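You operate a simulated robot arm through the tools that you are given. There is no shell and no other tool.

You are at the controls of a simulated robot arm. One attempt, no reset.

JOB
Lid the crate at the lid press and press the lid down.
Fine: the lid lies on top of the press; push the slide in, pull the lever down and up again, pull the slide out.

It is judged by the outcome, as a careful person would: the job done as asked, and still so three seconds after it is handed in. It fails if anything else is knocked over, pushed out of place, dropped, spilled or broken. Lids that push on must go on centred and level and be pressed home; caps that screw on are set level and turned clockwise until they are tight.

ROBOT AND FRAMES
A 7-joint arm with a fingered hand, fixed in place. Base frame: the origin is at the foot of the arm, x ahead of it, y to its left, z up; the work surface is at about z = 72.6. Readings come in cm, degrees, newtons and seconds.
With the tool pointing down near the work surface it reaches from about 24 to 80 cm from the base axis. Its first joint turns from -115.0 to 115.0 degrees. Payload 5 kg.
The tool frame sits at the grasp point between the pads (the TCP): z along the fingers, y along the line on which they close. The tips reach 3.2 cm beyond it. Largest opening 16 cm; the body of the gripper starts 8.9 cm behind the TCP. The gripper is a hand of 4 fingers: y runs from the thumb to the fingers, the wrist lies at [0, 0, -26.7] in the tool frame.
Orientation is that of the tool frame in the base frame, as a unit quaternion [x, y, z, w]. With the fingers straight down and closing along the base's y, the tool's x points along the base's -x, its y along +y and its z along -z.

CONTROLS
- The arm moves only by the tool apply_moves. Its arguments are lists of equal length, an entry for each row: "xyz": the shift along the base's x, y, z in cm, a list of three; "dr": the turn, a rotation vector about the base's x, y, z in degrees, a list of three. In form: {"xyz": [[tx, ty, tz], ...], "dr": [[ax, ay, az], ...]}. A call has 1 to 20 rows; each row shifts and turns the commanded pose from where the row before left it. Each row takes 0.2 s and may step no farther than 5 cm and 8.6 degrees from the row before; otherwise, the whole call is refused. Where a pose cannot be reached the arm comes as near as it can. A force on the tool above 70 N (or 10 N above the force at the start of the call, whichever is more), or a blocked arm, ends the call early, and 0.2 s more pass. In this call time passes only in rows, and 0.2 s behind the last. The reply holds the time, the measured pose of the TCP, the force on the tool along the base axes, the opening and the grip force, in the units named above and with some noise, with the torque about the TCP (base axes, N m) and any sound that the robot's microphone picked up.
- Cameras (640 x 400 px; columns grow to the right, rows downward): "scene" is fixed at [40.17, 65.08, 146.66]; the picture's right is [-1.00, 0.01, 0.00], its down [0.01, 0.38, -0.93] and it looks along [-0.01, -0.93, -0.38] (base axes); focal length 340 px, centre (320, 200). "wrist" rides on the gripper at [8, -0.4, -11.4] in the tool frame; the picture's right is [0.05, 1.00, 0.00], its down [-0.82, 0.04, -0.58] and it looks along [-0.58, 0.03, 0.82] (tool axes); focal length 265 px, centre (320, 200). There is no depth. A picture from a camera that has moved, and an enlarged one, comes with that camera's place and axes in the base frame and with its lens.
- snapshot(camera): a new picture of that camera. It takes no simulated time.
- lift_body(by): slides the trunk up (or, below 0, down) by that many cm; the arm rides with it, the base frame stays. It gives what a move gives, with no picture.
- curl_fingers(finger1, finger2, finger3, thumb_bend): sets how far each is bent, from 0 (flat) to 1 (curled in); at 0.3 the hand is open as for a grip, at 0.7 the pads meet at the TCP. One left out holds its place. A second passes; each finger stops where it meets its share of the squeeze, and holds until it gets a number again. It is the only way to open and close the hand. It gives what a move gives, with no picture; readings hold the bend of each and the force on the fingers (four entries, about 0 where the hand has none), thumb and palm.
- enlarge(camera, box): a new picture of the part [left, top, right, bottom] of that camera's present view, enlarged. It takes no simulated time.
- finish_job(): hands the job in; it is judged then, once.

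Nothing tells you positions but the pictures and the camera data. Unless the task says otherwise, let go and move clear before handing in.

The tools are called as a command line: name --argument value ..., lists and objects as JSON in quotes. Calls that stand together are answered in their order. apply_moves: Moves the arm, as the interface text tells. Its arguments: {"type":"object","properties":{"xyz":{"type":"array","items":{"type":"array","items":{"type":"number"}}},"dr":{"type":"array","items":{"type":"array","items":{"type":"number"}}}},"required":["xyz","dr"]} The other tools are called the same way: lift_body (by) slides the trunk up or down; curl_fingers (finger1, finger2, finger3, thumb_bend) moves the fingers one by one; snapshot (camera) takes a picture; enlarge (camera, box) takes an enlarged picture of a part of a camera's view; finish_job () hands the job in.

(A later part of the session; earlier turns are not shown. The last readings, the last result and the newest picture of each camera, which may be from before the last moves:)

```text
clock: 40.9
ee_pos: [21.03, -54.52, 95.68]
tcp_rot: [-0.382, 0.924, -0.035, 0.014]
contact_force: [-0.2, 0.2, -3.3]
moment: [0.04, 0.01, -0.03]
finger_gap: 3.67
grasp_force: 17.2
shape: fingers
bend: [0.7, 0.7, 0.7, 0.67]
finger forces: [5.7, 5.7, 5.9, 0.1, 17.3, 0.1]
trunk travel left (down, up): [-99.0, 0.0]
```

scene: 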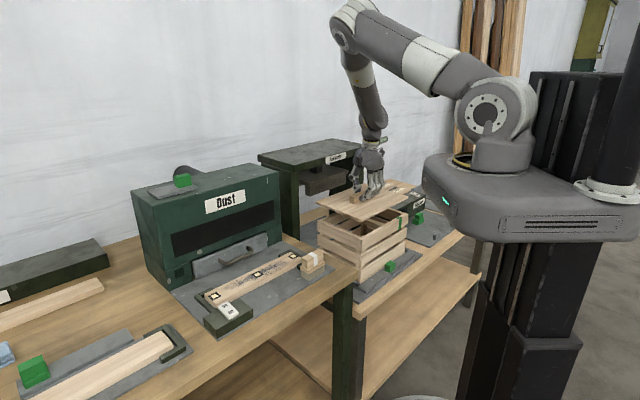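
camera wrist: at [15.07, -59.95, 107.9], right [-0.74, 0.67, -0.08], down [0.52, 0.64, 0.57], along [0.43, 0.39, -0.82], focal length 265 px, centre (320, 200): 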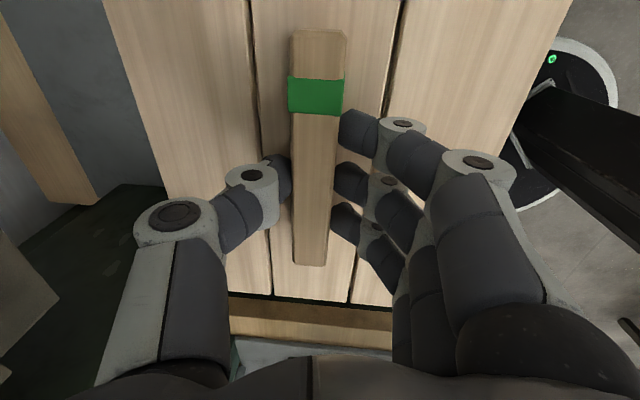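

apply_moves --xyz '[[0, 0, -0.2]]' --dr '[[0, 0, 0]]'

enlarge --camera "scene" --box '[340, 220, 380, 250]'

enlarge --camera "scene" --box '[380, 200, 420, 230]'

enlarge --camera "scene" --box '[310, 200, 350, 230]'

```text
clock: 41.2
ee_pos: [21.03, -54.55, 95.55]
tcp_rot: [-0.382, 0.923, -0.036, 0.015]
contact_force: [-0.1, 0.6, 0.4]
moment: [-0.04, 0.03, -0.02]
finger_gap: 3.65
grasp_force: 17.3
shape: fingers
bend: [0.7, 0.7, 0.7, 0.67]
finger forces: [6.2, 6.0, 5.9, 0.1, 17.5, 0.0]
trunk travel left (down, up): [-99.0, 0.0]
```

```text
13.33 times, centred on (360, 235) of scene
camera zoom: at [40.17, 65.08, 146.66], right [-1.0, 0.01, 0.0], down [0.01, 0.38, -0.93], along [-0.01, -0.93, -0.38], focal length 4534 px, centre (-213, -267)
```

zoom: 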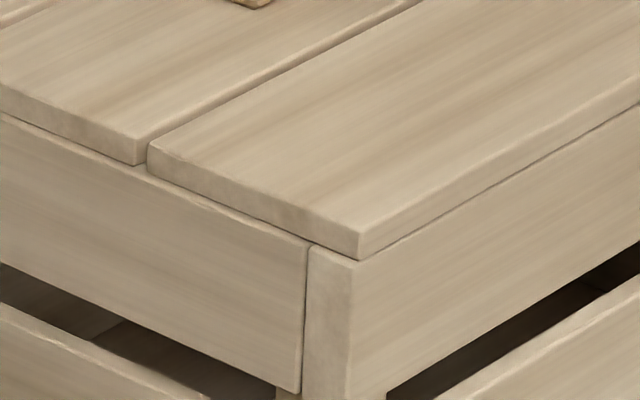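

```text
13.33 times, centred on (400, 215) of scene
camera zoom: at [40.17, 65.08, 146.66], right [-1.0, 0.01, 0.0], down [0.01, 0.38, -0.93], along [-0.01, -0.93, -0.38], focal length 4534 px, centre (-747, 0)
```

zoom: 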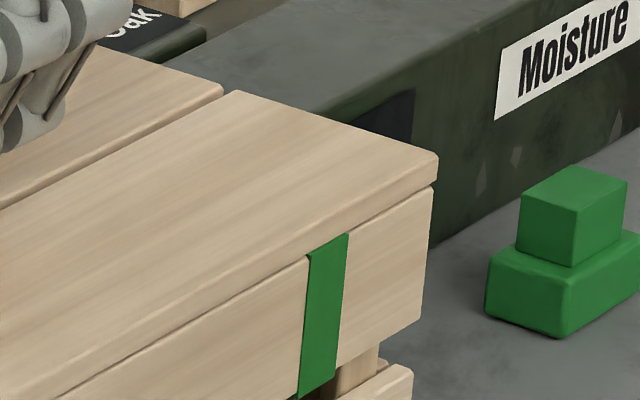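

```text
13.33 times, centred on (330, 215) of scene
camera zoom: at [40.17, 65.08, 146.66], right [-1.0, 0.01, 0.0], down [0.01, 0.38, -0.93], along [-0.01, -0.93, -0.38], focal length 4534 px, centre (187, 0)
```

zoom: 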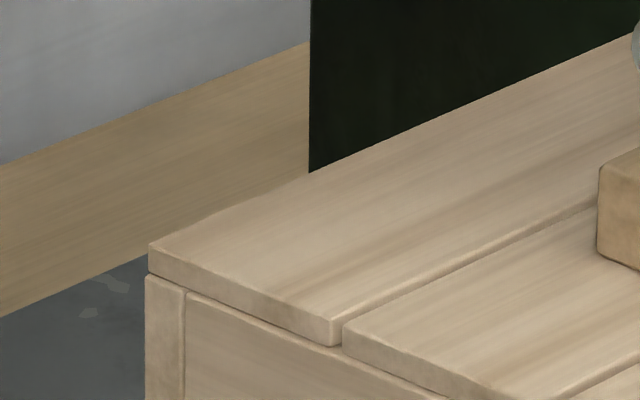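

Contact at last: the rim now carries the lid's weight, and all three visible corners are flush and level with the crate edges. I'll release gently.

curl_fingers --finger1 0.58 --finger2 0.58 --finger3 0.58 --thumb_bend 0.55

enlarge --camera "scene" --box '[310, 185, 420, 255]'

snapshot --camera "wrist"

```text
clock: 42.2
ee_pos: [20.86, -54.56, 95.73]
tcp_rot: [-0.382, 0.923, -0.037, 0.015]
contact_force: [1.5, -6.4, 27.5]
moment: [0.23, 0.37, 0.1]
finger_gap: 6.08
grasp_force: 13.1
shape: fingers
bend: [0.61, 0.61, 0.61, 0.55]
finger forces: [8.8, 8.9, 9.0, 0.1, 0.1, 0.0]
trunk travel left (down, up): [-99.0, 0.0]
```

```text
5.71 times, centred on (365, 220) of scene
camera zoom: at [40.17, 65.08, 146.66], right [-1.0, 0.01, 0.0], down [0.01, 0.38, -0.93], along [-0.01, -0.93, -0.38], focal length 1943 px, centre (63, 86)
```

zoom: 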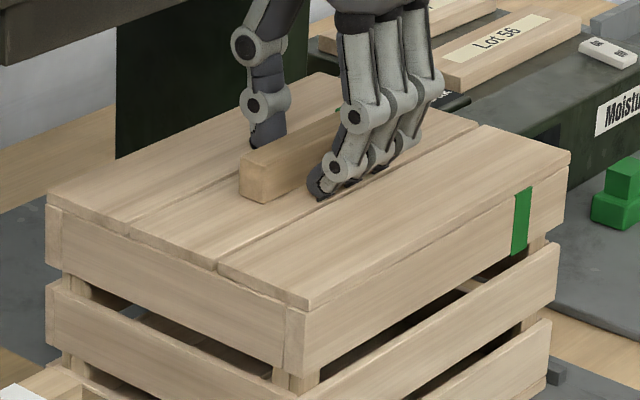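

```text
taken
camera wrist: at [15.05, -59.94, 107.15], right [-0.74, 0.67, -0.08], down [0.52, 0.64, 0.57], along [0.43, 0.38, -0.82], focal length 265 px, centre (320, 200)
```

wrist: 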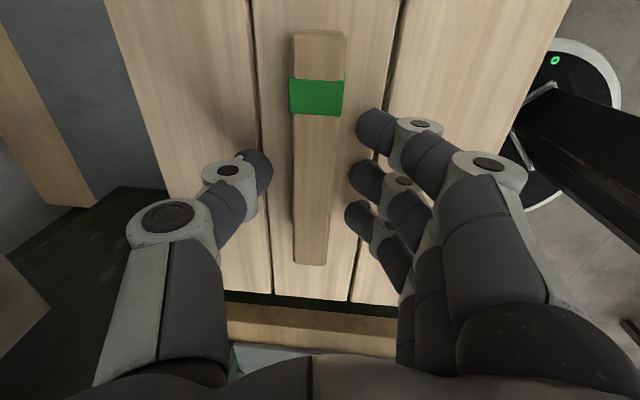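

Opening pressed the fingertips onto the lid (27 N down), harmlessly since the lid stayed put. I'll raise slightly to relieve it, then finish opening and check the lid.

apply_moves --xyz '[[0, 0, 0.5], [0, 0, 0.6]]' --dr '[[0, 0, 0], [0, 0, 0]]'

curl_fingers --finger1 0.5 --finger2 0.5 --finger3 0.5 --thumb_bend 0.45

apply_moves --xyz '[[0, 0, 1], [0, 0, 2], [0, 0, 3], [0, 0, 3]]' --dr '[[0, 0, 0], [0, 0, 0], [0, 0, 0], [0, 0, 0]]'

enlarge --camera "scene" --box '[310, 185, 420, 255]'

snapshot --camera "wrist"

```text
clock: 42.9
ee_pos: [20.9, -54.37, 96.53]
tcp_rot: [-0.383, 0.923, -0.034, 0.015]
contact_force: [-0.6, -0.5, -0.7]
moment: [0.0, -0.02, -0.03]
finger_gap: 6.71
grasp_force: 0.2
shape: fingers
bend: [0.57, 0.57, 0.57, 0.55]
finger forces: [0.0, 0.1, 0.0, 0.0, 0.0, 0.2]
trunk travel left (down, up): [-99.0, 0.0]
```

```text
clock: 43.9
ee_pos: [21.07, -54.51, 96.7]
tcp_rot: [-0.382, 0.924, -0.036, 0.014]
contact_force: [0.1, -0.1, -0.9]
moment: [0.02, -0.02, -0.01]
finger_gap: 10.04
grasp_force: 0.0
shape: fingers
bend: [0.5, 0.5, 0.5, 0.45]
finger forces: [0.1, 0.0, 0.0, 0.1, 0.0, 0.1]
trunk travel left (down, up): [-99.0, 0.0]
```

```text
clock: 44.9
ee_pos: [20.94, -54.37, 105.6]
tcp_rot: [-0.383, 0.923, -0.036, 0.014]
contact_force: [0.3, 0.4, 0.7]
moment: [-0.04, -0.01, -0.01]
finger_gap: 10.06
grasp_force: 0.0
shape: fingers
bend: [0.5, 0.5, 0.5, 0.45]
finger forces: [0.0, 0.1, 0.1, 0.0, 0.1, 0.0]
trunk travel left (down, up): [-99.0, 0.0]
```

```text
5.71 times, centred on (365, 220) of scene
camera zoom: at [40.17, 65.08, 146.66], right [-1.0, 0.01, 0.0], down [0.01, 0.38, -0.93], along [-0.01, -0.93, -0.38], focal length 1943 px, centre (63, 86)
```

zoom: 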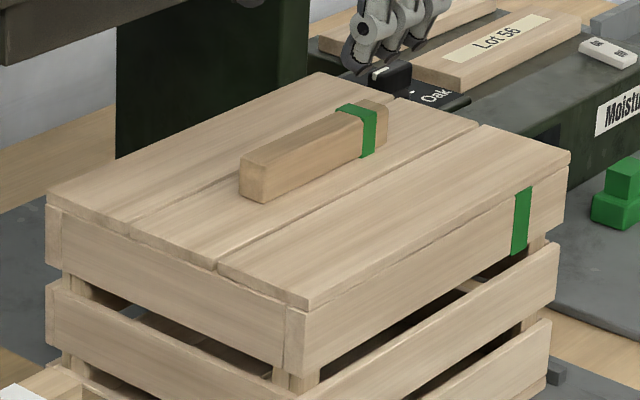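

```text
taken
camera wrist: at [15.05, -59.85, 117.07], right [-0.74, 0.67, -0.08], down [0.52, 0.64, 0.57], along [0.43, 0.39, -0.82], focal length 265 px, centre (320, 200)
```

wrist: 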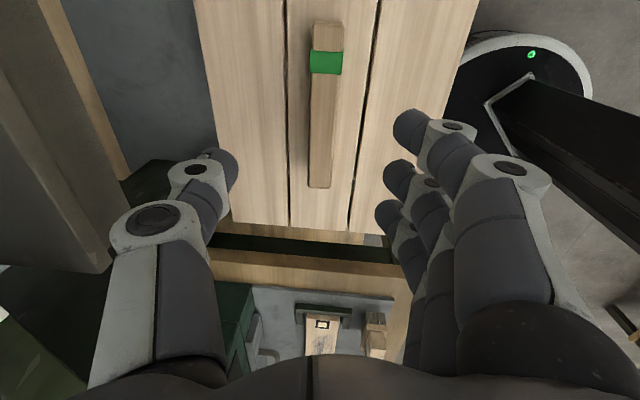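

The lid sits flush on the crate with the green marks matching. I'll check its corners once more, then look at the slide's green knob.

enlarge --camera "scene" --box '[340, 220, 380, 250]'

enlarge --camera "scene" --box '[380, 200, 420, 230]'

enlarge --camera "scene" --box '[310, 200, 350, 230]'

enlarge --camera "scene" --box '[340, 230, 440, 310]'

```text
13.33 times, centred on (360, 235) of scene
camera zoom: at [40.17, 65.08, 146.66], right [-1.0, 0.01, 0.0], down [0.01, 0.38, -0.93], along [-0.01, -0.93, -0.38], focal length 4534 px, centre (-213, -267)
```

zoom: 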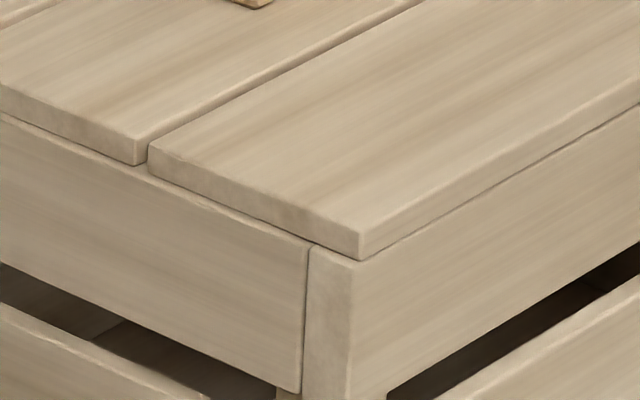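

```text
13.33 times, centred on (400, 215) of scene
camera zoom: at [40.17, 65.08, 146.66], right [-1.0, 0.01, 0.0], down [0.01, 0.38, -0.93], along [-0.01, -0.93, -0.38], focal length 4534 px, centre (-747, 0)
```

zoom: 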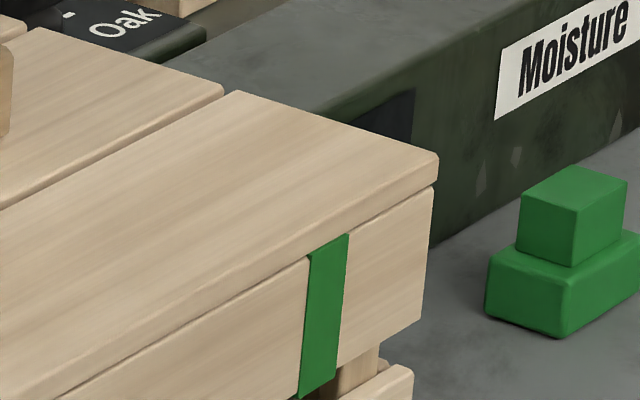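

```text
13.33 times, centred on (330, 215) of scene
camera zoom: at [40.17, 65.08, 146.66], right [-1.0, 0.01, 0.0], down [0.01, 0.38, -0.93], along [-0.01, -0.93, -0.38], focal length 4534 px, centre (187, 0)
```

zoom: 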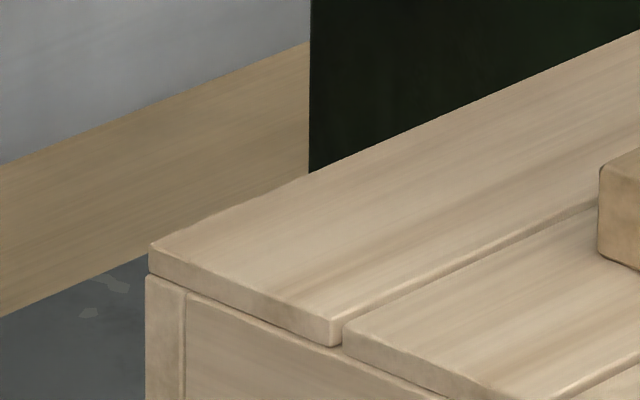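

```text
5.00 times, centred on (390, 270) of scene
camera zoom: at [40.17, 65.08, 146.66], right [-1.0, 0.01, 0.0], down [0.01, 0.38, -0.93], along [-0.01, -0.93, -0.38], focal length 1700 px, centre (-30, -150)
```

zoom: 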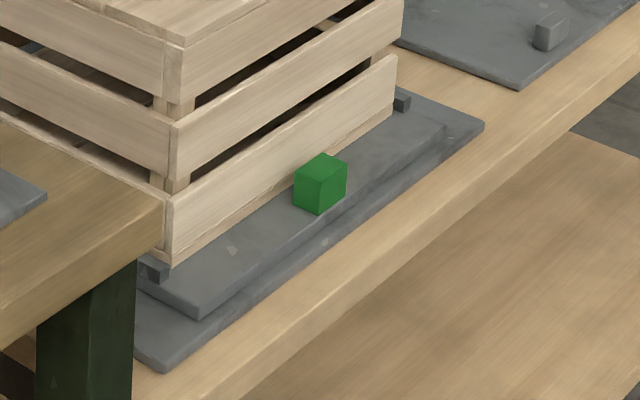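

The lid is centred and level. Next is the slide: its green knob is at about (11.7,-46,74), with roughly a 2.7 cm gap to the crate. I'll back off, turn the hand 90° so it closes across the knob's sides, and look at it with the wrist camera.

apply_moves --xyz '[[-1, 1, 2], [-1.5, 1.5, 1], [-1.5, 1.5, 0], [-1.5, 1.5, 0], [-1.5, 1.5, 0], [-1.5, 1.5, 0], [-1.5, 1.5, 0], [-1, 1, 0], [0, 0, 0], [0, 0, 0], [0, 0, 0], [0, 0, 0], [0, 0, 0]]' --dr '[[3, 3, 0], [0, 0, -7.5], [0, 0, -7.5], [0, 0, -7.5], [0, 0, -7.5], [0, 0, -7.5], [0, 0, -7.5], [0, 0, -7.5], [0, 0, -7.5], [0, 0, -7.5], [0, 0, -7.5], [0, 0, -7.5], [0, 0, -7.5]]'

curl_fingers --finger1 0.35 --finger2 0.35 --finger3 0.35 --thumb_bend 0.35

snapshot --camera "wrist"

snapshot --camera "scene"

```text
clock: 47.6
ee_pos: [10.07, -43.54, 108.58]
tcp_rot: [0.384, 0.924, -0.002, -0.001]
contact_force: [0.4, 0.4, 0.5]
moment: [0.01, 0.02, 0.03]
finger_gap: 10.06
grasp_force: 0.0
shape: fingers
bend: [0.5, 0.5, 0.5, 0.45]
finger forces: [0.1, 0.1, 0.0, 0.1, 0.1, 0.1]
trunk travel left (down, up): [-99.0, 0.0]
```

```text
clock: 48.6
ee_pos: [9.99, -43.63, 108.61]
tcp_rot: [0.383, 0.924, -0.002, 0.0]
contact_force: [0.2, 0.2, 0.3]
moment: [-0.01, -0.04, -0.01]
finger_gap: 15.03
grasp_force: 0.0
shape: fingers
bend: [0.35, 0.35, 0.35, 0.35]
finger forces: [0.1, 0.0, 0.1, 0.0, 0.0, 0.0]
trunk travel left (down, up): [-99.0, 0.0]
```

```text
taken
camera wrist: at [4.15, -38.15, 120.08], right [0.67, 0.74, 0.0], down [0.61, -0.55, 0.58], along [0.43, -0.39, -0.82], focal length 265 px, centre (320, 200)
```

wrist: 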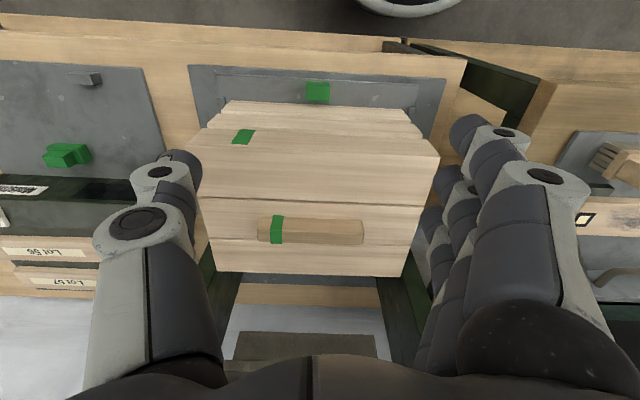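

```text
taken
```

scene: 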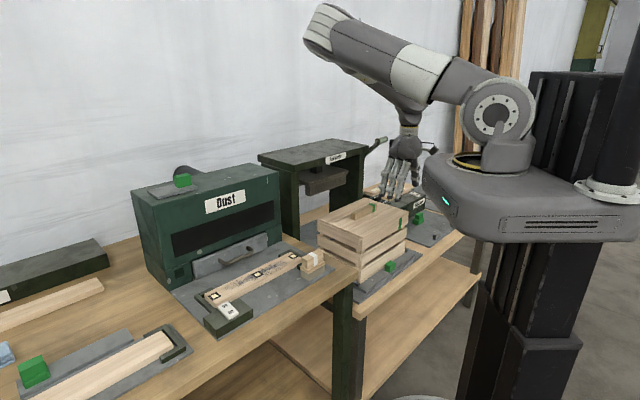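

enlarge --camera "wrist" --box '[180, 40, 460, 215]'

enlarge --camera "wrist" --box '[280, 60, 360, 110]'

```text
2.29 times, centred on (320, 128) of wrist
camera zoom: at [4.15, -38.15, 120.08], right [0.67, 0.74, 0.0], down [0.61, -0.55, 0.58], along [0.43, -0.39, -0.82], focal length 607 px, centre (320, 366)
```

zoom: 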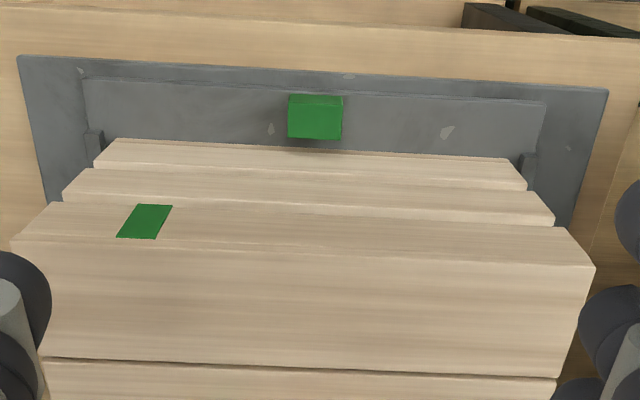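

```text
8.00 times, centred on (320, 85) of wrist
camera zoom: at [4.15, -38.15, 120.08], right [0.67, 0.74, 0.0], down [0.61, -0.55, 0.58], along [0.43, -0.39, -0.82], focal length 2123 px, centre (320, 1120)
```

zoom: 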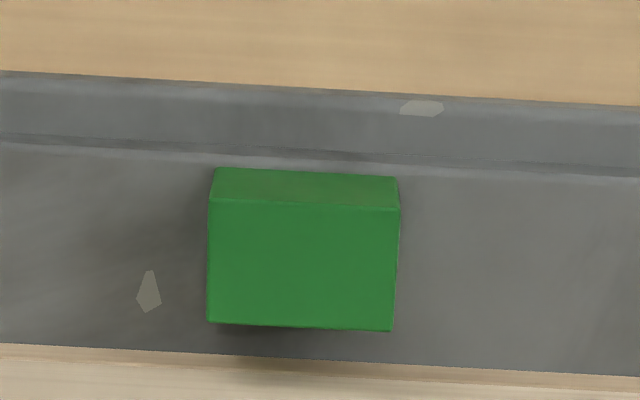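

The knob is a block about 3.8 × 2.4 × 3 cm, only about 1 cm from the crate, so I'll pinch its sides with the thumb and middle finger, keeping the crate-side finger folded away. First I'll find out which finger that is.

curl_fingers --finger1 1.0

snapshot --camera "wrist"

```text
clock: 49.6
ee_pos: [10.04, -43.5, 108.56]
tcp_rot: [0.383, 0.924, -0.002, -0.001]
contact_force: [0.0, 0.5, -0.6]
moment: [0.0, -0.01, 0.0]
finger_gap: 7.37
grasp_force: 0.0
shape: fingers
bend: [1.0, 0.35, 0.35, 0.35]
finger forces: [0.1, 0.0, 0.0, 0.0, 0.0, 0.0]
trunk travel left (down, up): [-99.0, 0.0]
```

```text
taken
camera wrist: at [4.15, -38.15, 120.08], right [0.67, 0.74, 0.0], down [0.61, -0.55, 0.58], along [0.43, -0.39, -0.82], focal length 265 px, centre (320, 200)
```

wrist: 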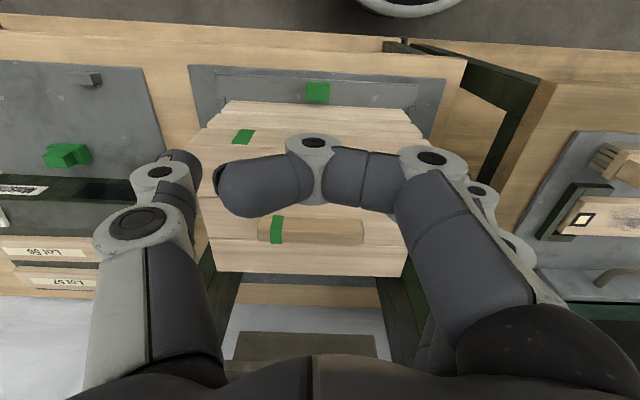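

Finger 1 is on the robot side, so finger 3 is the crate-side one. I'll fold finger 3, tilt the hand back about 20°, and come down over the knob.

curl_fingers --finger1 0.35 --finger2 0.35 --finger3 1.0 --thumb_bend 0.35

apply_moves --xyz '[[0.2, -0.3, -2], [0.2, -0.3, -3], [0.2, -0.3, -4], [0.2, -0.2, -4], [0, 0, -4]]' --dr '[[-4.7, -4.7, 0], [-4.7, -4.7, 0], [-4.7, -4.7, 0], [0, 0, 0], [0, 0, 0]]'

snapshot --camera "wrist"

snapshot --camera "scene"

```text
clock: 50.6
ee_pos: [10.06, -43.5, 108.63]
tcp_rot: [0.383, 0.924, -0.001, 0.0]
contact_force: [0.6, -0.6, -0.2]
moment: [-0.01, -0.02, 0.01]
finger_gap: 15.03
grasp_force: 0.0
shape: fingers
bend: [0.35, 0.35, 1.0, 0.35]
finger forces: [0.0, 0.0, 0.0, 0.1, 0.1, 0.0]
trunk travel left (down, up): [-99.0, 0.0]
```

```text
clock: 51.9
ee_pos: [10.63, -44.87, 91.67]
tcp_rot: [0.377, 0.91, -0.067, 0.16]
contact_force: [0.2, -0.5, -0.6]
moment: [0.01, 0.01, 0.01]
finger_gap: 15.08
grasp_force: 0.0
shape: fingers
bend: [0.35, 0.35, 1.0, 0.35]
finger forces: [0.1, 0.0, 0.0, 0.0, 0.1, 0.0]
trunk travel left (down, up): [-99.0, 0.0]
```

```text
taken
camera wrist: at [2.41, -37.09, 99.63], right [0.67, 0.74, -0.02], down [0.43, -0.37, 0.82], along [0.6, -0.56, -0.57], focal length 265 px, centre (320, 200)
```

wrist: 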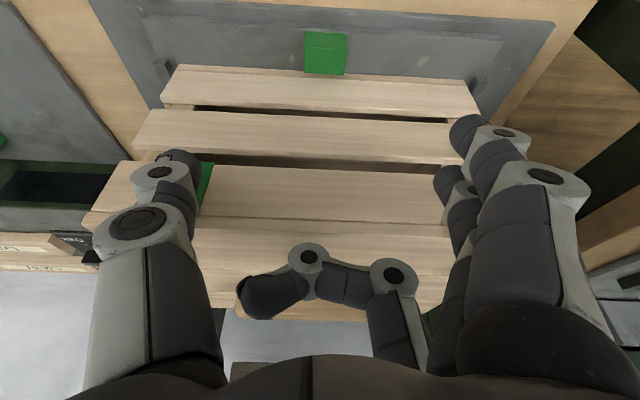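

```text
taken
```

scene: 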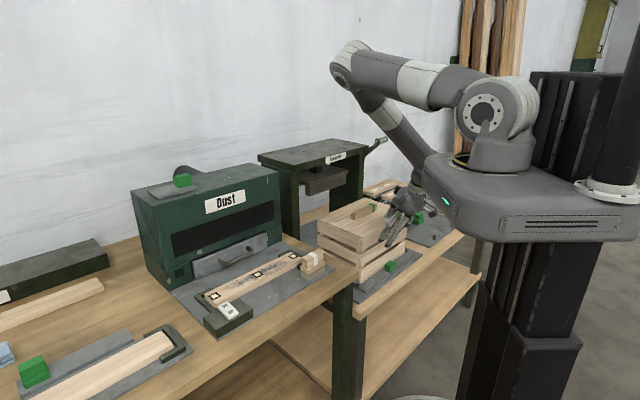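

enlarge --camera "wrist" --box '[270, 10, 390, 90]'

enlarge --camera "scene" --box '[350, 170, 450, 290]'

```text
5.00 times, centred on (330, 50) of wrist
camera zoom: at [2.41, -37.09, 99.63], right [0.67, 0.74, -0.02], down [0.43, -0.37, 0.82], along [0.6, -0.56, -0.57], focal length 1327 px, centre (270, 950)
```

zoom: 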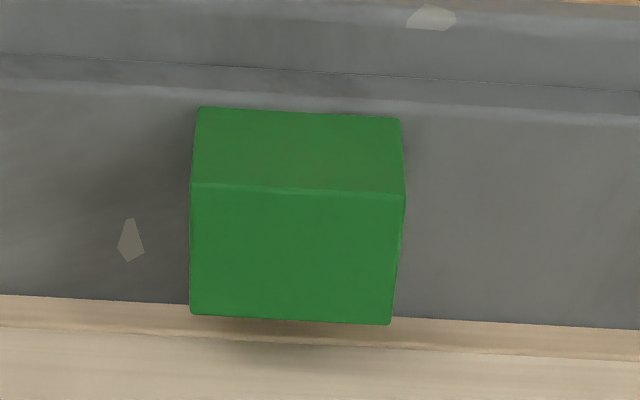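

```text
3.33 times, centred on (400, 230) of scene
camera zoom: at [40.17, 65.08, 146.66], right [-1.0, 0.01, 0.0], down [0.01, 0.38, -0.93], along [-0.01, -0.93, -0.38], focal length 1133 px, centre (53, 100)
```

zoom: 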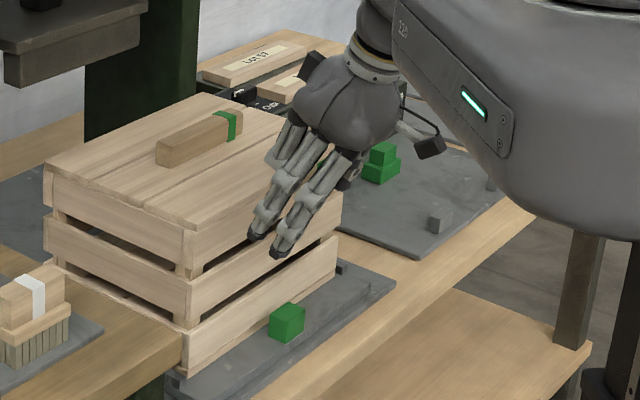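

The knob is at about (11.6,-45.5), top z≈75.8, and the hand is lined up above it with finger 3 folded clear of the crate. I'll lower most of the way.

apply_moves --xyz '[[0.15, 0.15, -3], [0, 0, -3], [0, 0, -3], [0, 0, -2]]' --dr '[[0, 0, 0], [0, 0, 0], [0, 0, 0], [0, 0, 0]]'

snapshot --camera "wrist"

enlarge --camera "scene" --box '[350, 190, 450, 310]'

```text
clock: 52.9
ee_pos: [10.97, -44.48, 80.65]
tcp_rot: [0.377, 0.91, -0.068, 0.16]
contact_force: [0.0, -1.2, 1.4]
moment: [0.02, -0.02, 0.02]
finger_gap: 15.05
grasp_force: 0.1
shape: fingers
bend: [0.35, 0.35, 1.0, 0.35]
finger forces: [0.1, 0.1, 0.1, 0.0, 0.0, 0.1]
trunk travel left (down, up): [-99.0, 0.0]
```

```text
taken
camera wrist: at [2.7, -36.77, 88.64], right [0.67, 0.74, -0.02], down [0.43, -0.37, 0.82], along [0.6, -0.56, -0.57], focal length 265 px, centre (320, 200)
```

wrist: 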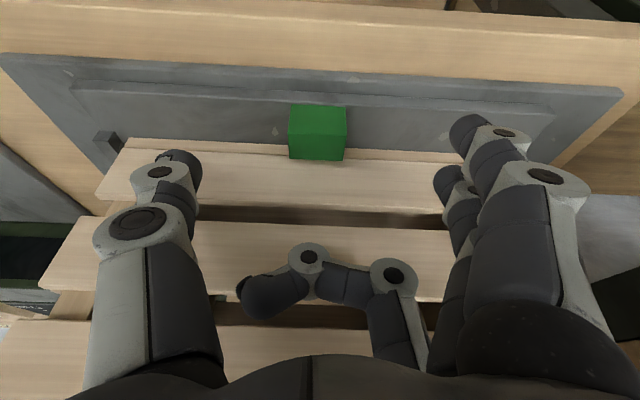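

```text
3.33 times, centred on (400, 250) of scene
camera zoom: at [40.17, 65.08, 146.66], right [-1.0, 0.01, 0.0], down [0.01, 0.38, -0.93], along [-0.01, -0.93, -0.38], focal length 1133 px, centre (53, 33)
```

zoom: 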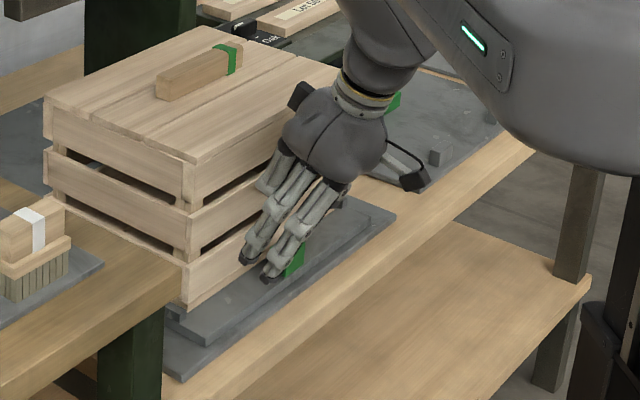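

apply_moves --xyz '[[0, 0, -1.5], [0, 0, -1.2]]' --dr '[[0, 0, 0], [0, 0, 0]]'

curl_fingers --finger1 0.5 --finger2 0.5 --thumb_bend 0.5

snapshot --camera "wrist"

enlarge --camera "scene" --box '[350, 210, 430, 290]'

```text
clock: 53.5
ee_pos: [10.77, -44.51, 77.88]
tcp_rot: [0.377, 0.91, -0.067, 0.16]
contact_force: [0.2, 0.1, -0.5]
moment: [0.04, 0.0, 0.02]
finger_gap: 15.06
grasp_force: 0.1
shape: fingers
bend: [0.35, 0.35, 1.0, 0.35]
finger forces: [0.1, 0.0, 0.1, 0.1, 0.1, 0.0]
trunk travel left (down, up): [-99.0, 0.0]
```

```text
clock: 54.5
ee_pos: [10.98, -44.49, 77.87]
tcp_rot: [0.377, 0.91, -0.068, 0.16]
contact_force: [0.5, 0.1, -0.3]
moment: [-0.01, 0.03, 0.01]
finger_gap: 9.2
grasp_force: 0.1
shape: fingers
bend: [0.5, 0.5, 1.0, 0.5]
finger forces: [0.1, 0.1, 0.0, 0.0, 0.0, 0.0]
trunk travel left (down, up): [-99.0, 0.0]
```

```text
taken
camera wrist: at [2.65, -36.72, 85.98], right [0.67, 0.74, -0.02], down [0.43, -0.37, 0.82], along [0.6, -0.56, -0.57], focal length 265 px, centre (320, 200)
```

wrist: 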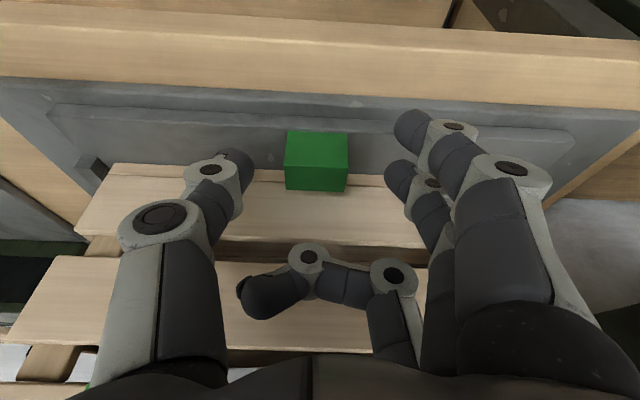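

```text
5.00 times, centred on (390, 250) of scene
camera zoom: at [40.17, 65.08, 146.66], right [-1.0, 0.01, 0.0], down [0.01, 0.38, -0.93], along [-0.01, -0.93, -0.38], focal length 1700 px, centre (-30, -50)
```

zoom: 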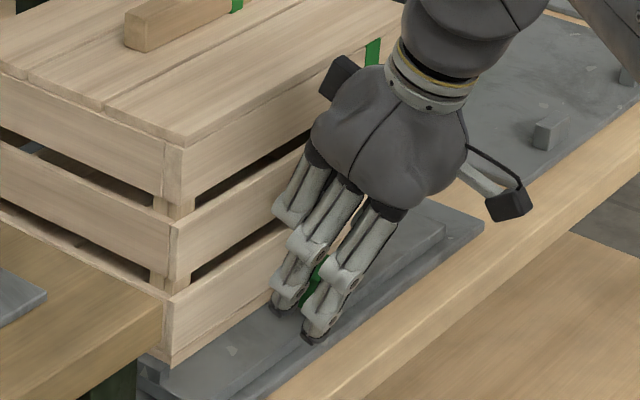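

Thumb and finger 2 are level with the knob's sides. Closing the pinch.

curl_fingers --finger2 0.75 --thumb_bend 0.75

snapshot --camera "wrist"

```text
clock: 55.5
ee_pos: [10.89, -44.84, 77.88]
tcp_rot: [0.378, 0.909, -0.067, 0.159]
contact_force: [-8.6, -12.5, -10.1]
moment: [-0.11, 0.1, -0.06]
finger_gap: 7.01
grasp_force: 15.5
shape: fingers
bend: [0.5, 0.63, 1.0, 0.65]
finger forces: [0.1, 8.8, 0.1, 0.0, 22.5, 0.1]
trunk travel left (down, up): [-99.0, 0.0]
```

```text
taken
camera wrist: at [2.55, -36.87, 85.95], right [0.67, 0.74, -0.02], down [0.43, -0.37, 0.82], along [0.6, -0.56, -0.57], focal length 265 px, centre (320, 200)
```

wrist: 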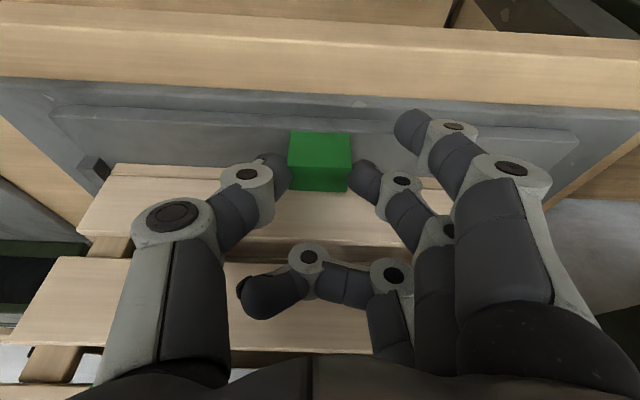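

The knob is pinched (9 N finger, 22 N thumb). I'll bring finger 1 in front of the knob as a pusher, then start pushing the slide slowly toward the press.

curl_fingers --finger1 0.64

apply_moves --xyz '[[0.4, -0.4, 0], [0.5, -0.5, 0], [0.6, -0.6, 0]]' --dr '[[0, 0, 0], [0, 0, 0], [0, 0, 0]]'

snapshot --camera "wrist"

enlarge --camera "scene" --box '[310, 190, 430, 290]'

```text
clock: 56.5
ee_pos: [10.84, -44.63, 77.89]
tcp_rot: [0.377, 0.91, -0.067, 0.16]
contact_force: [-9.6, -13.4, -9.3]
moment: [-0.11, 0.16, -0.04]
finger_gap: 4.5
grasp_force: 16.3
shape: fingers
bend: [0.64, 0.63, 1.0, 0.65]
finger forces: [0.0, 8.5, 0.0, 0.0, 23.6, 0.0]
trunk travel left (down, up): [-99.0, 0.0]
```

```text
clock: 57.2
ee_pos: [12.45, -46.1, 77.8]
tcp_rot: [0.377, 0.91, -0.067, 0.159]
contact_force: [-12.7, -11.1, -8.7]
moment: [-0.1, 0.21, -0.13]
finger_gap: 4.53
grasp_force: 16.3
shape: fingers
bend: [0.64, 0.63, 1.0, 0.65]
finger forces: [0.1, 8.3, 0.0, 0.0, 24.3, 0.0]
trunk travel left (down, up): [-99.0, 0.0]
```

```text
taken
camera wrist: at [4.16, -38.38, 85.94], right [0.67, 0.74, -0.02], down [0.43, -0.37, 0.82], along [0.6, -0.56, -0.57], focal length 265 px, centre (320, 200)
```

wrist: 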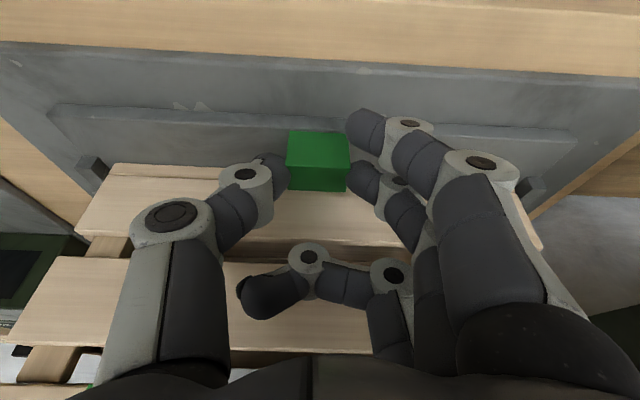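

```text
4.00 times, centred on (370, 240) of scene
camera zoom: at [40.17, 65.08, 146.66], right [-1.0, 0.01, 0.0], down [0.01, 0.38, -0.93], along [-0.01, -0.93, -0.38], focal length 1360 px, centre (120, 40)
```

zoom: 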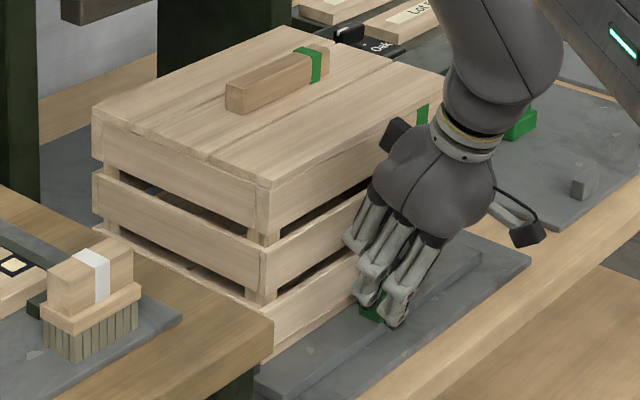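

The slide and crate move with the hand at only about 4 N. I'll continue pushing steadily.

apply_moves --xyz '[[0.7, -0.7, 0], [0.7, -0.7, 0], [0.7, -0.7, 0], [0.7, -0.7, 0], [0.7, -0.7, 0], [0.7, -0.7, 0], [0.7, -0.7, 0], [0.7, -0.7, 0], [0.7, -0.7, 0], [0.7, -0.7, 0]]' --dr '[[0, 0, 0], [0, 0, 0], [0, 0, 0], [0, 0, 0], [0, 0, 0], [0, 0, 0], [0, 0, 0], [0, 0, 0], [0, 0, 0], [0, 0, 0]]'

snapshot --camera "wrist"

snapshot --camera "scene"

```text
clock: 59.5
ee_pos: [19.54, -53.2, 77.84]
tcp_rot: [0.378, 0.909, -0.068, 0.16]
contact_force: [-10.0, -12.1, -5.9]
moment: [-0.16, 0.17, -0.05]
finger_gap: 4.55
grasp_force: 16.6
shape: fingers
bend: [0.64, 0.63, 1.0, 0.65]
finger forces: [0.0, 8.6, 0.0, 0.0, 24.3, 0.0]
trunk travel left (down, up): [-99.0, 0.0]
```

```text
taken
camera wrist: at [11.17, -45.4, 85.92], right [0.67, 0.74, -0.02], down [0.43, -0.37, 0.82], along [0.6, -0.56, -0.57], focal length 265 px, centre (320, 200)
```

wrist: 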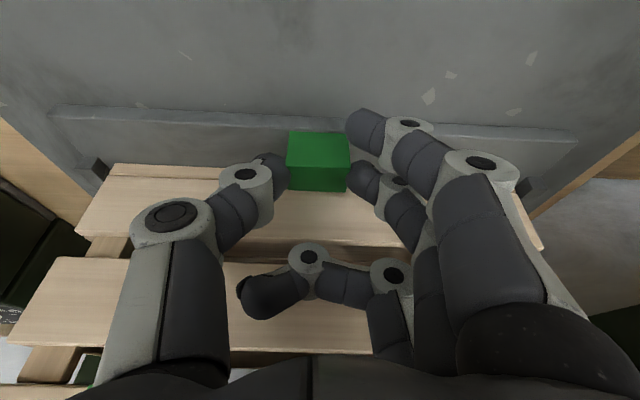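

```text
taken
```

scene: 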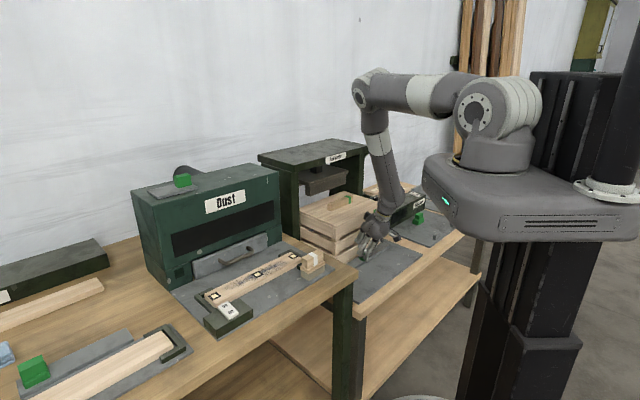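

enlarge --camera "scene" --box '[260, 140, 420, 280]'

```text
2.86 times, centred on (340, 210) of scene
camera zoom: at [40.17, 65.08, 146.66], right [-1.0, 0.01, 0.0], down [0.01, 0.38, -0.93], along [-0.01, -0.93, -0.38], focal length 972 px, centre (263, 171)
```

zoom: 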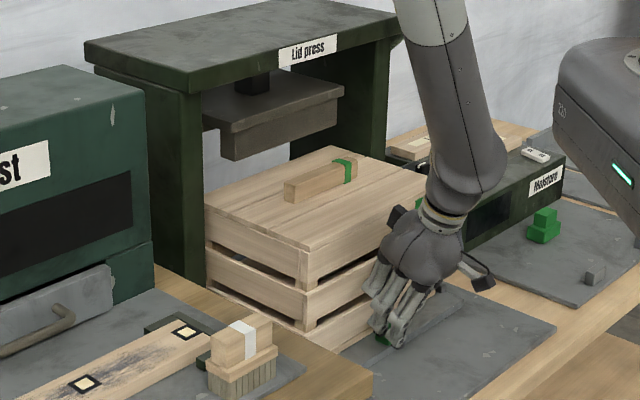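

Clear so far, with the lid handle below the ram. Continuing in.

apply_moves --xyz '[[0.7, -0.7, 0], [0.7, -0.7, 0], [0.7, -0.7, 0], [0.7, -0.7, 0], [0.7, -0.7, 0], [0.7, -0.7, 0], [0.7, -0.7, 0]]' --dr '[[0, 0, 0], [0, 0, 0], [0, 0, 0], [0, 0, 0], [0, 0, 0], [0, 0, 0], [0, 0, 0]]'

enlarge --camera "scene" --box '[260, 140, 420, 280]'

snapshot --camera "wrist"

```text
clock: 61.0
ee_pos: [24.2, -58.0, 77.89]
tcp_rot: [0.378, 0.91, -0.067, 0.16]
contact_force: [-11.6, -11.7, -5.9]
moment: [-0.15, 0.19, -0.06]
finger_gap: 4.51
grasp_force: 16.2
shape: fingers
bend: [0.64, 0.63, 1.0, 0.65]
finger forces: [0.0, 8.5, 0.0, 0.0, 24.4, 0.0]
trunk travel left (down, up): [-99.0, 0.0]
```

```text
2.86 times, centred on (340, 210) of scene
camera zoom: at [40.17, 65.08, 146.66], right [-1.0, 0.01, 0.0], down [0.01, 0.38, -0.93], along [-0.01, -0.93, -0.38], focal length 972 px, centre (263, 171)
```

zoom: 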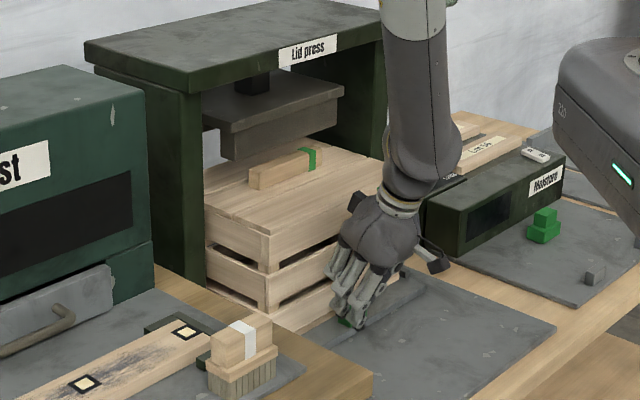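

```text
taken
camera wrist: at [16.04, -50.28, 85.93], right [0.67, 0.74, -0.02], down [0.43, -0.37, 0.82], along [0.6, -0.56, -0.57], focal length 265 px, centre (320, 200)
```

wrist: 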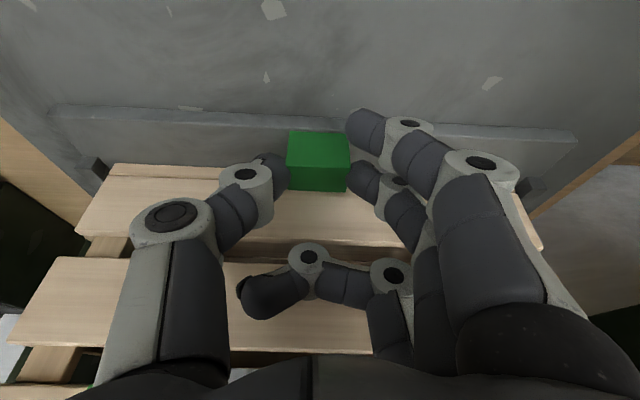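

apply_moves --xyz '[[0.7, -0.7, 0], [0.7, -0.7, 0], [0.7, -0.7, 0], [0.7, -0.7, 0]]' --dr '[[0, 0, 0], [0, 0, 0], [0, 0, 0], [0, 0, 0]]'

enlarge --camera "scene" --box '[260, 140, 420, 280]'

```text
clock: 62.0
ee_pos: [27.12, -60.9, 77.86]
tcp_rot: [0.377, 0.91, -0.067, 0.16]
contact_force: [-9.5, -12.3, -5.8]
moment: [-0.14, 0.15, -0.09]
finger_gap: 4.51
grasp_force: 16.5
shape: fingers
bend: [0.64, 0.63, 1.0, 0.65]
finger forces: [0.0, 8.9, 0.1, 0.0, 23.9, 0.0]
trunk travel left (down, up): [-99.0, 0.0]
```

```text
2.86 times, centred on (340, 210) of scene
camera zoom: at [40.17, 65.08, 146.66], right [-1.0, 0.01, 0.0], down [0.01, 0.38, -0.93], along [-0.01, -0.93, -0.38], focal length 972 px, centre (263, 171)
```

zoom: 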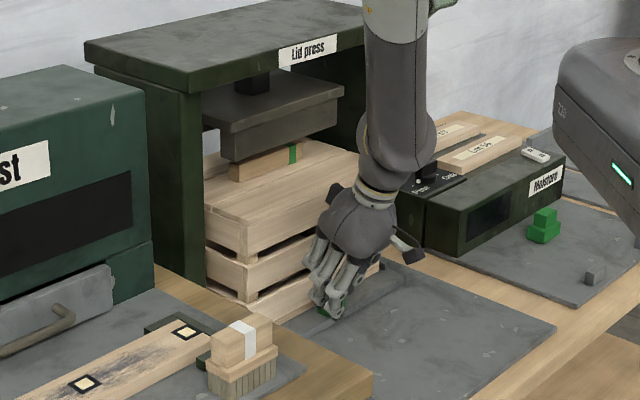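

apply_moves --xyz '[[0.7, -0.7, 0], [0.7, -0.7, 0]]' --dr '[[0, 0, 0], [0, 0, 0]]'

```text
clock: 62.6
ee_pos: [28.48, -62.31, 77.85]
tcp_rot: [0.377, 0.91, -0.067, 0.161]
contact_force: [-9.0, -12.7, -6.0]
moment: [-0.17, 0.18, -0.04]
finger_gap: 4.49
grasp_force: 16.6
shape: fingers
bend: [0.64, 0.63, 1.0, 0.66]
finger forces: [0.0, 9.3, 0.0, 0.0, 24.6, 0.0]
trunk travel left (down, up): [-99.0, 0.0]
```

apply_moves --xyz '[[0.5, -0.5, 0], [0.5, -0.5, 0]]' --dr '[[0, 0, 0], [0, 0, 0]]'

snapshot --camera "wrist"

enlarge --camera "scene" --box '[260, 140, 420, 280]'

```text
clock: 63.2
ee_pos: [29.18, -63.04, 77.9]
tcp_rot: [0.378, 0.909, -0.067, 0.159]
contact_force: [-16.6, -4.7, -0.6]
moment: [-0.05, 0.31, -0.15]
finger_gap: 4.46
grasp_force: 17.5
shape: fingers
bend: [0.64, 0.63, 1.0, 0.66]
finger forces: [0.0, 10.4, 0.0, 0.1, 25.6, 0.1]
trunk travel left (down, up): [-99.0, 0.0]
```

```text
taken
camera wrist: at [21.02, -55.29, 85.9], right [0.67, 0.74, -0.02], down [0.43, -0.37, 0.82], along [0.6, -0.56, -0.57], focal length 265 px, centre (320, 200)
```

wrist: 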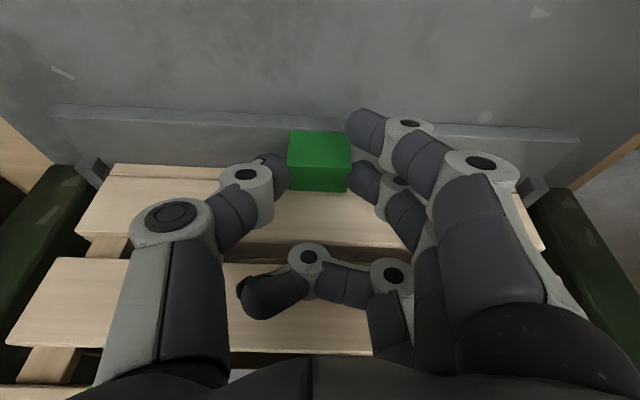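

```text
2.86 times, centred on (340, 210) of scene
camera zoom: at [40.17, 65.08, 146.66], right [-1.0, 0.01, 0.0], down [0.01, 0.38, -0.93], along [-0.01, -0.93, -0.38], focal length 972 px, centre (263, 171)
```

zoom: 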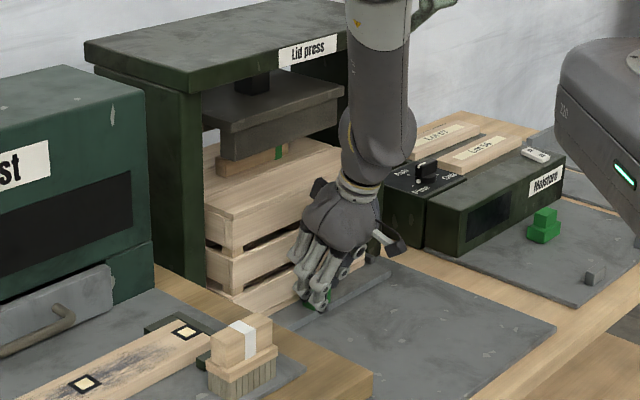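

Resistance rose after about 26 cm of travel, matching the expected stop under the press. One small nudge will confirm it.

apply_moves --xyz '[[0.25, -0.25, 0]]' --dr '[[0, 0, 0]]'

enlarge --camera "scene" --box '[270, 150, 370, 230]'

```text
clock: 63.6
ee_pos: [29.37, -63.1, 77.8]
tcp_rot: [0.377, 0.91, -0.067, 0.158]
contact_force: [-29.4, 7.5, 3.2]
moment: [0.24, 0.57, -0.3]
finger_gap: 4.47
grasp_force: 19.9
shape: fingers
bend: [0.64, 0.64, 1.0, 0.66]
finger forces: [0.0, 11.5, 0.0, 0.0, 27.5, 0.0]
trunk travel left (down, up): [-99.0, 0.0]
```

```text
5.00 times, centred on (320, 190) of scene
camera zoom: at [40.17, 65.08, 146.66], right [-1.0, 0.01, 0.0], down [0.01, 0.38, -0.93], along [-0.01, -0.93, -0.38], focal length 1700 px, centre (320, 250)
```

zoom: 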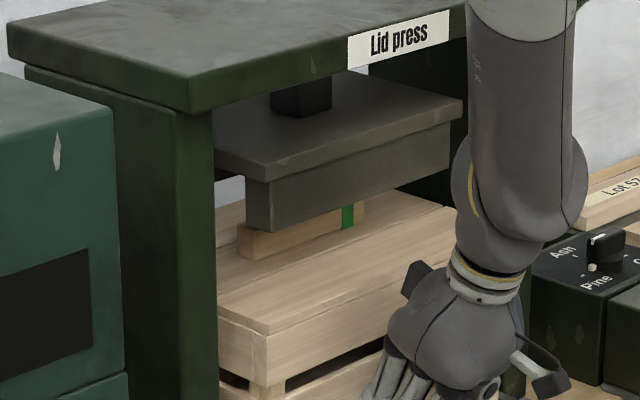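

Firm end stop: force jumped with no further travel, and the lid handle sits inside the ram's channel. I'll release the knob and back away.

curl_fingers --finger1 0.42 --finger2 0.42 --thumb_bend 0.42

apply_moves --xyz '[[-0.5, 0.5, 1], [-0.7, 0.7, 2], [-1, 1, 3], [-2, 2, 3], [-3, 3, 3], [-3, 3, 3], [-3, 3, 3]]' --dr '[[0, 0, 0], [0, 0, 0], [0, 0, 0], [0, 0, 0], [0, 0, 0], [0, 0, 0], [0, 0, 0]]'

snapshot --camera "wrist"

enlarge --camera "scene" --box '[250, 120, 410, 260]'

```text
clock: 64.7
ee_pos: [29.86, -63.43, 77.91]
tcp_rot: [0.377, 0.91, -0.067, 0.16]
contact_force: [0.1, 0.2, -0.4]
moment: [-0.02, 0.0, 0.01]
finger_gap: 12.24
grasp_force: 0.0
shape: fingers
bend: [0.42, 0.42, 1.0, 0.42]
finger forces: [0.1, 0.0, 0.1, 0.1, 0.0, 0.0]
trunk travel left (down, up): [-99.0, 0.0]
```

```text
refused: row 5 steps farther than a row can; nothing moved
```

```text
taken
camera wrist: at [21.58, -55.57, 85.93], right [0.67, 0.74, -0.02], down [0.43, -0.37, 0.82], along [0.6, -0.56, -0.57], focal length 265 px, centre (320, 200)
```

wrist: 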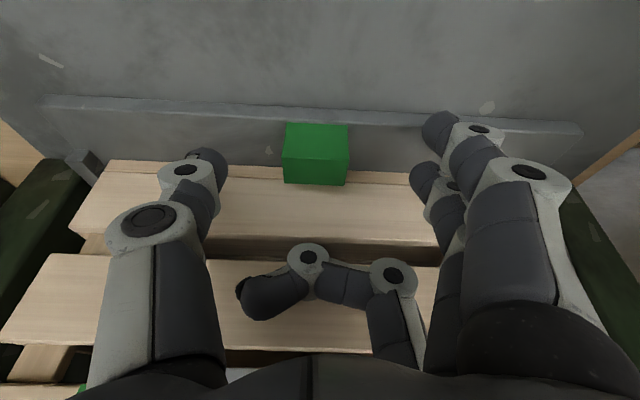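

```text
2.86 times, centred on (330, 190) of scene
camera zoom: at [40.17, 65.08, 146.66], right [-1.0, 0.01, 0.0], down [0.01, 0.38, -0.93], along [-0.01, -0.93, -0.38], focal length 972 px, centre (291, 229)
```

zoom: 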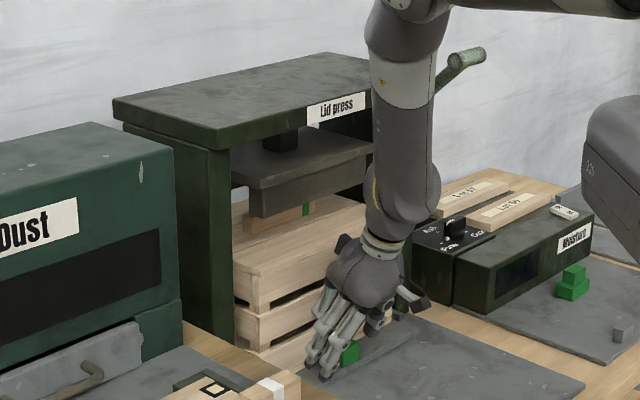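

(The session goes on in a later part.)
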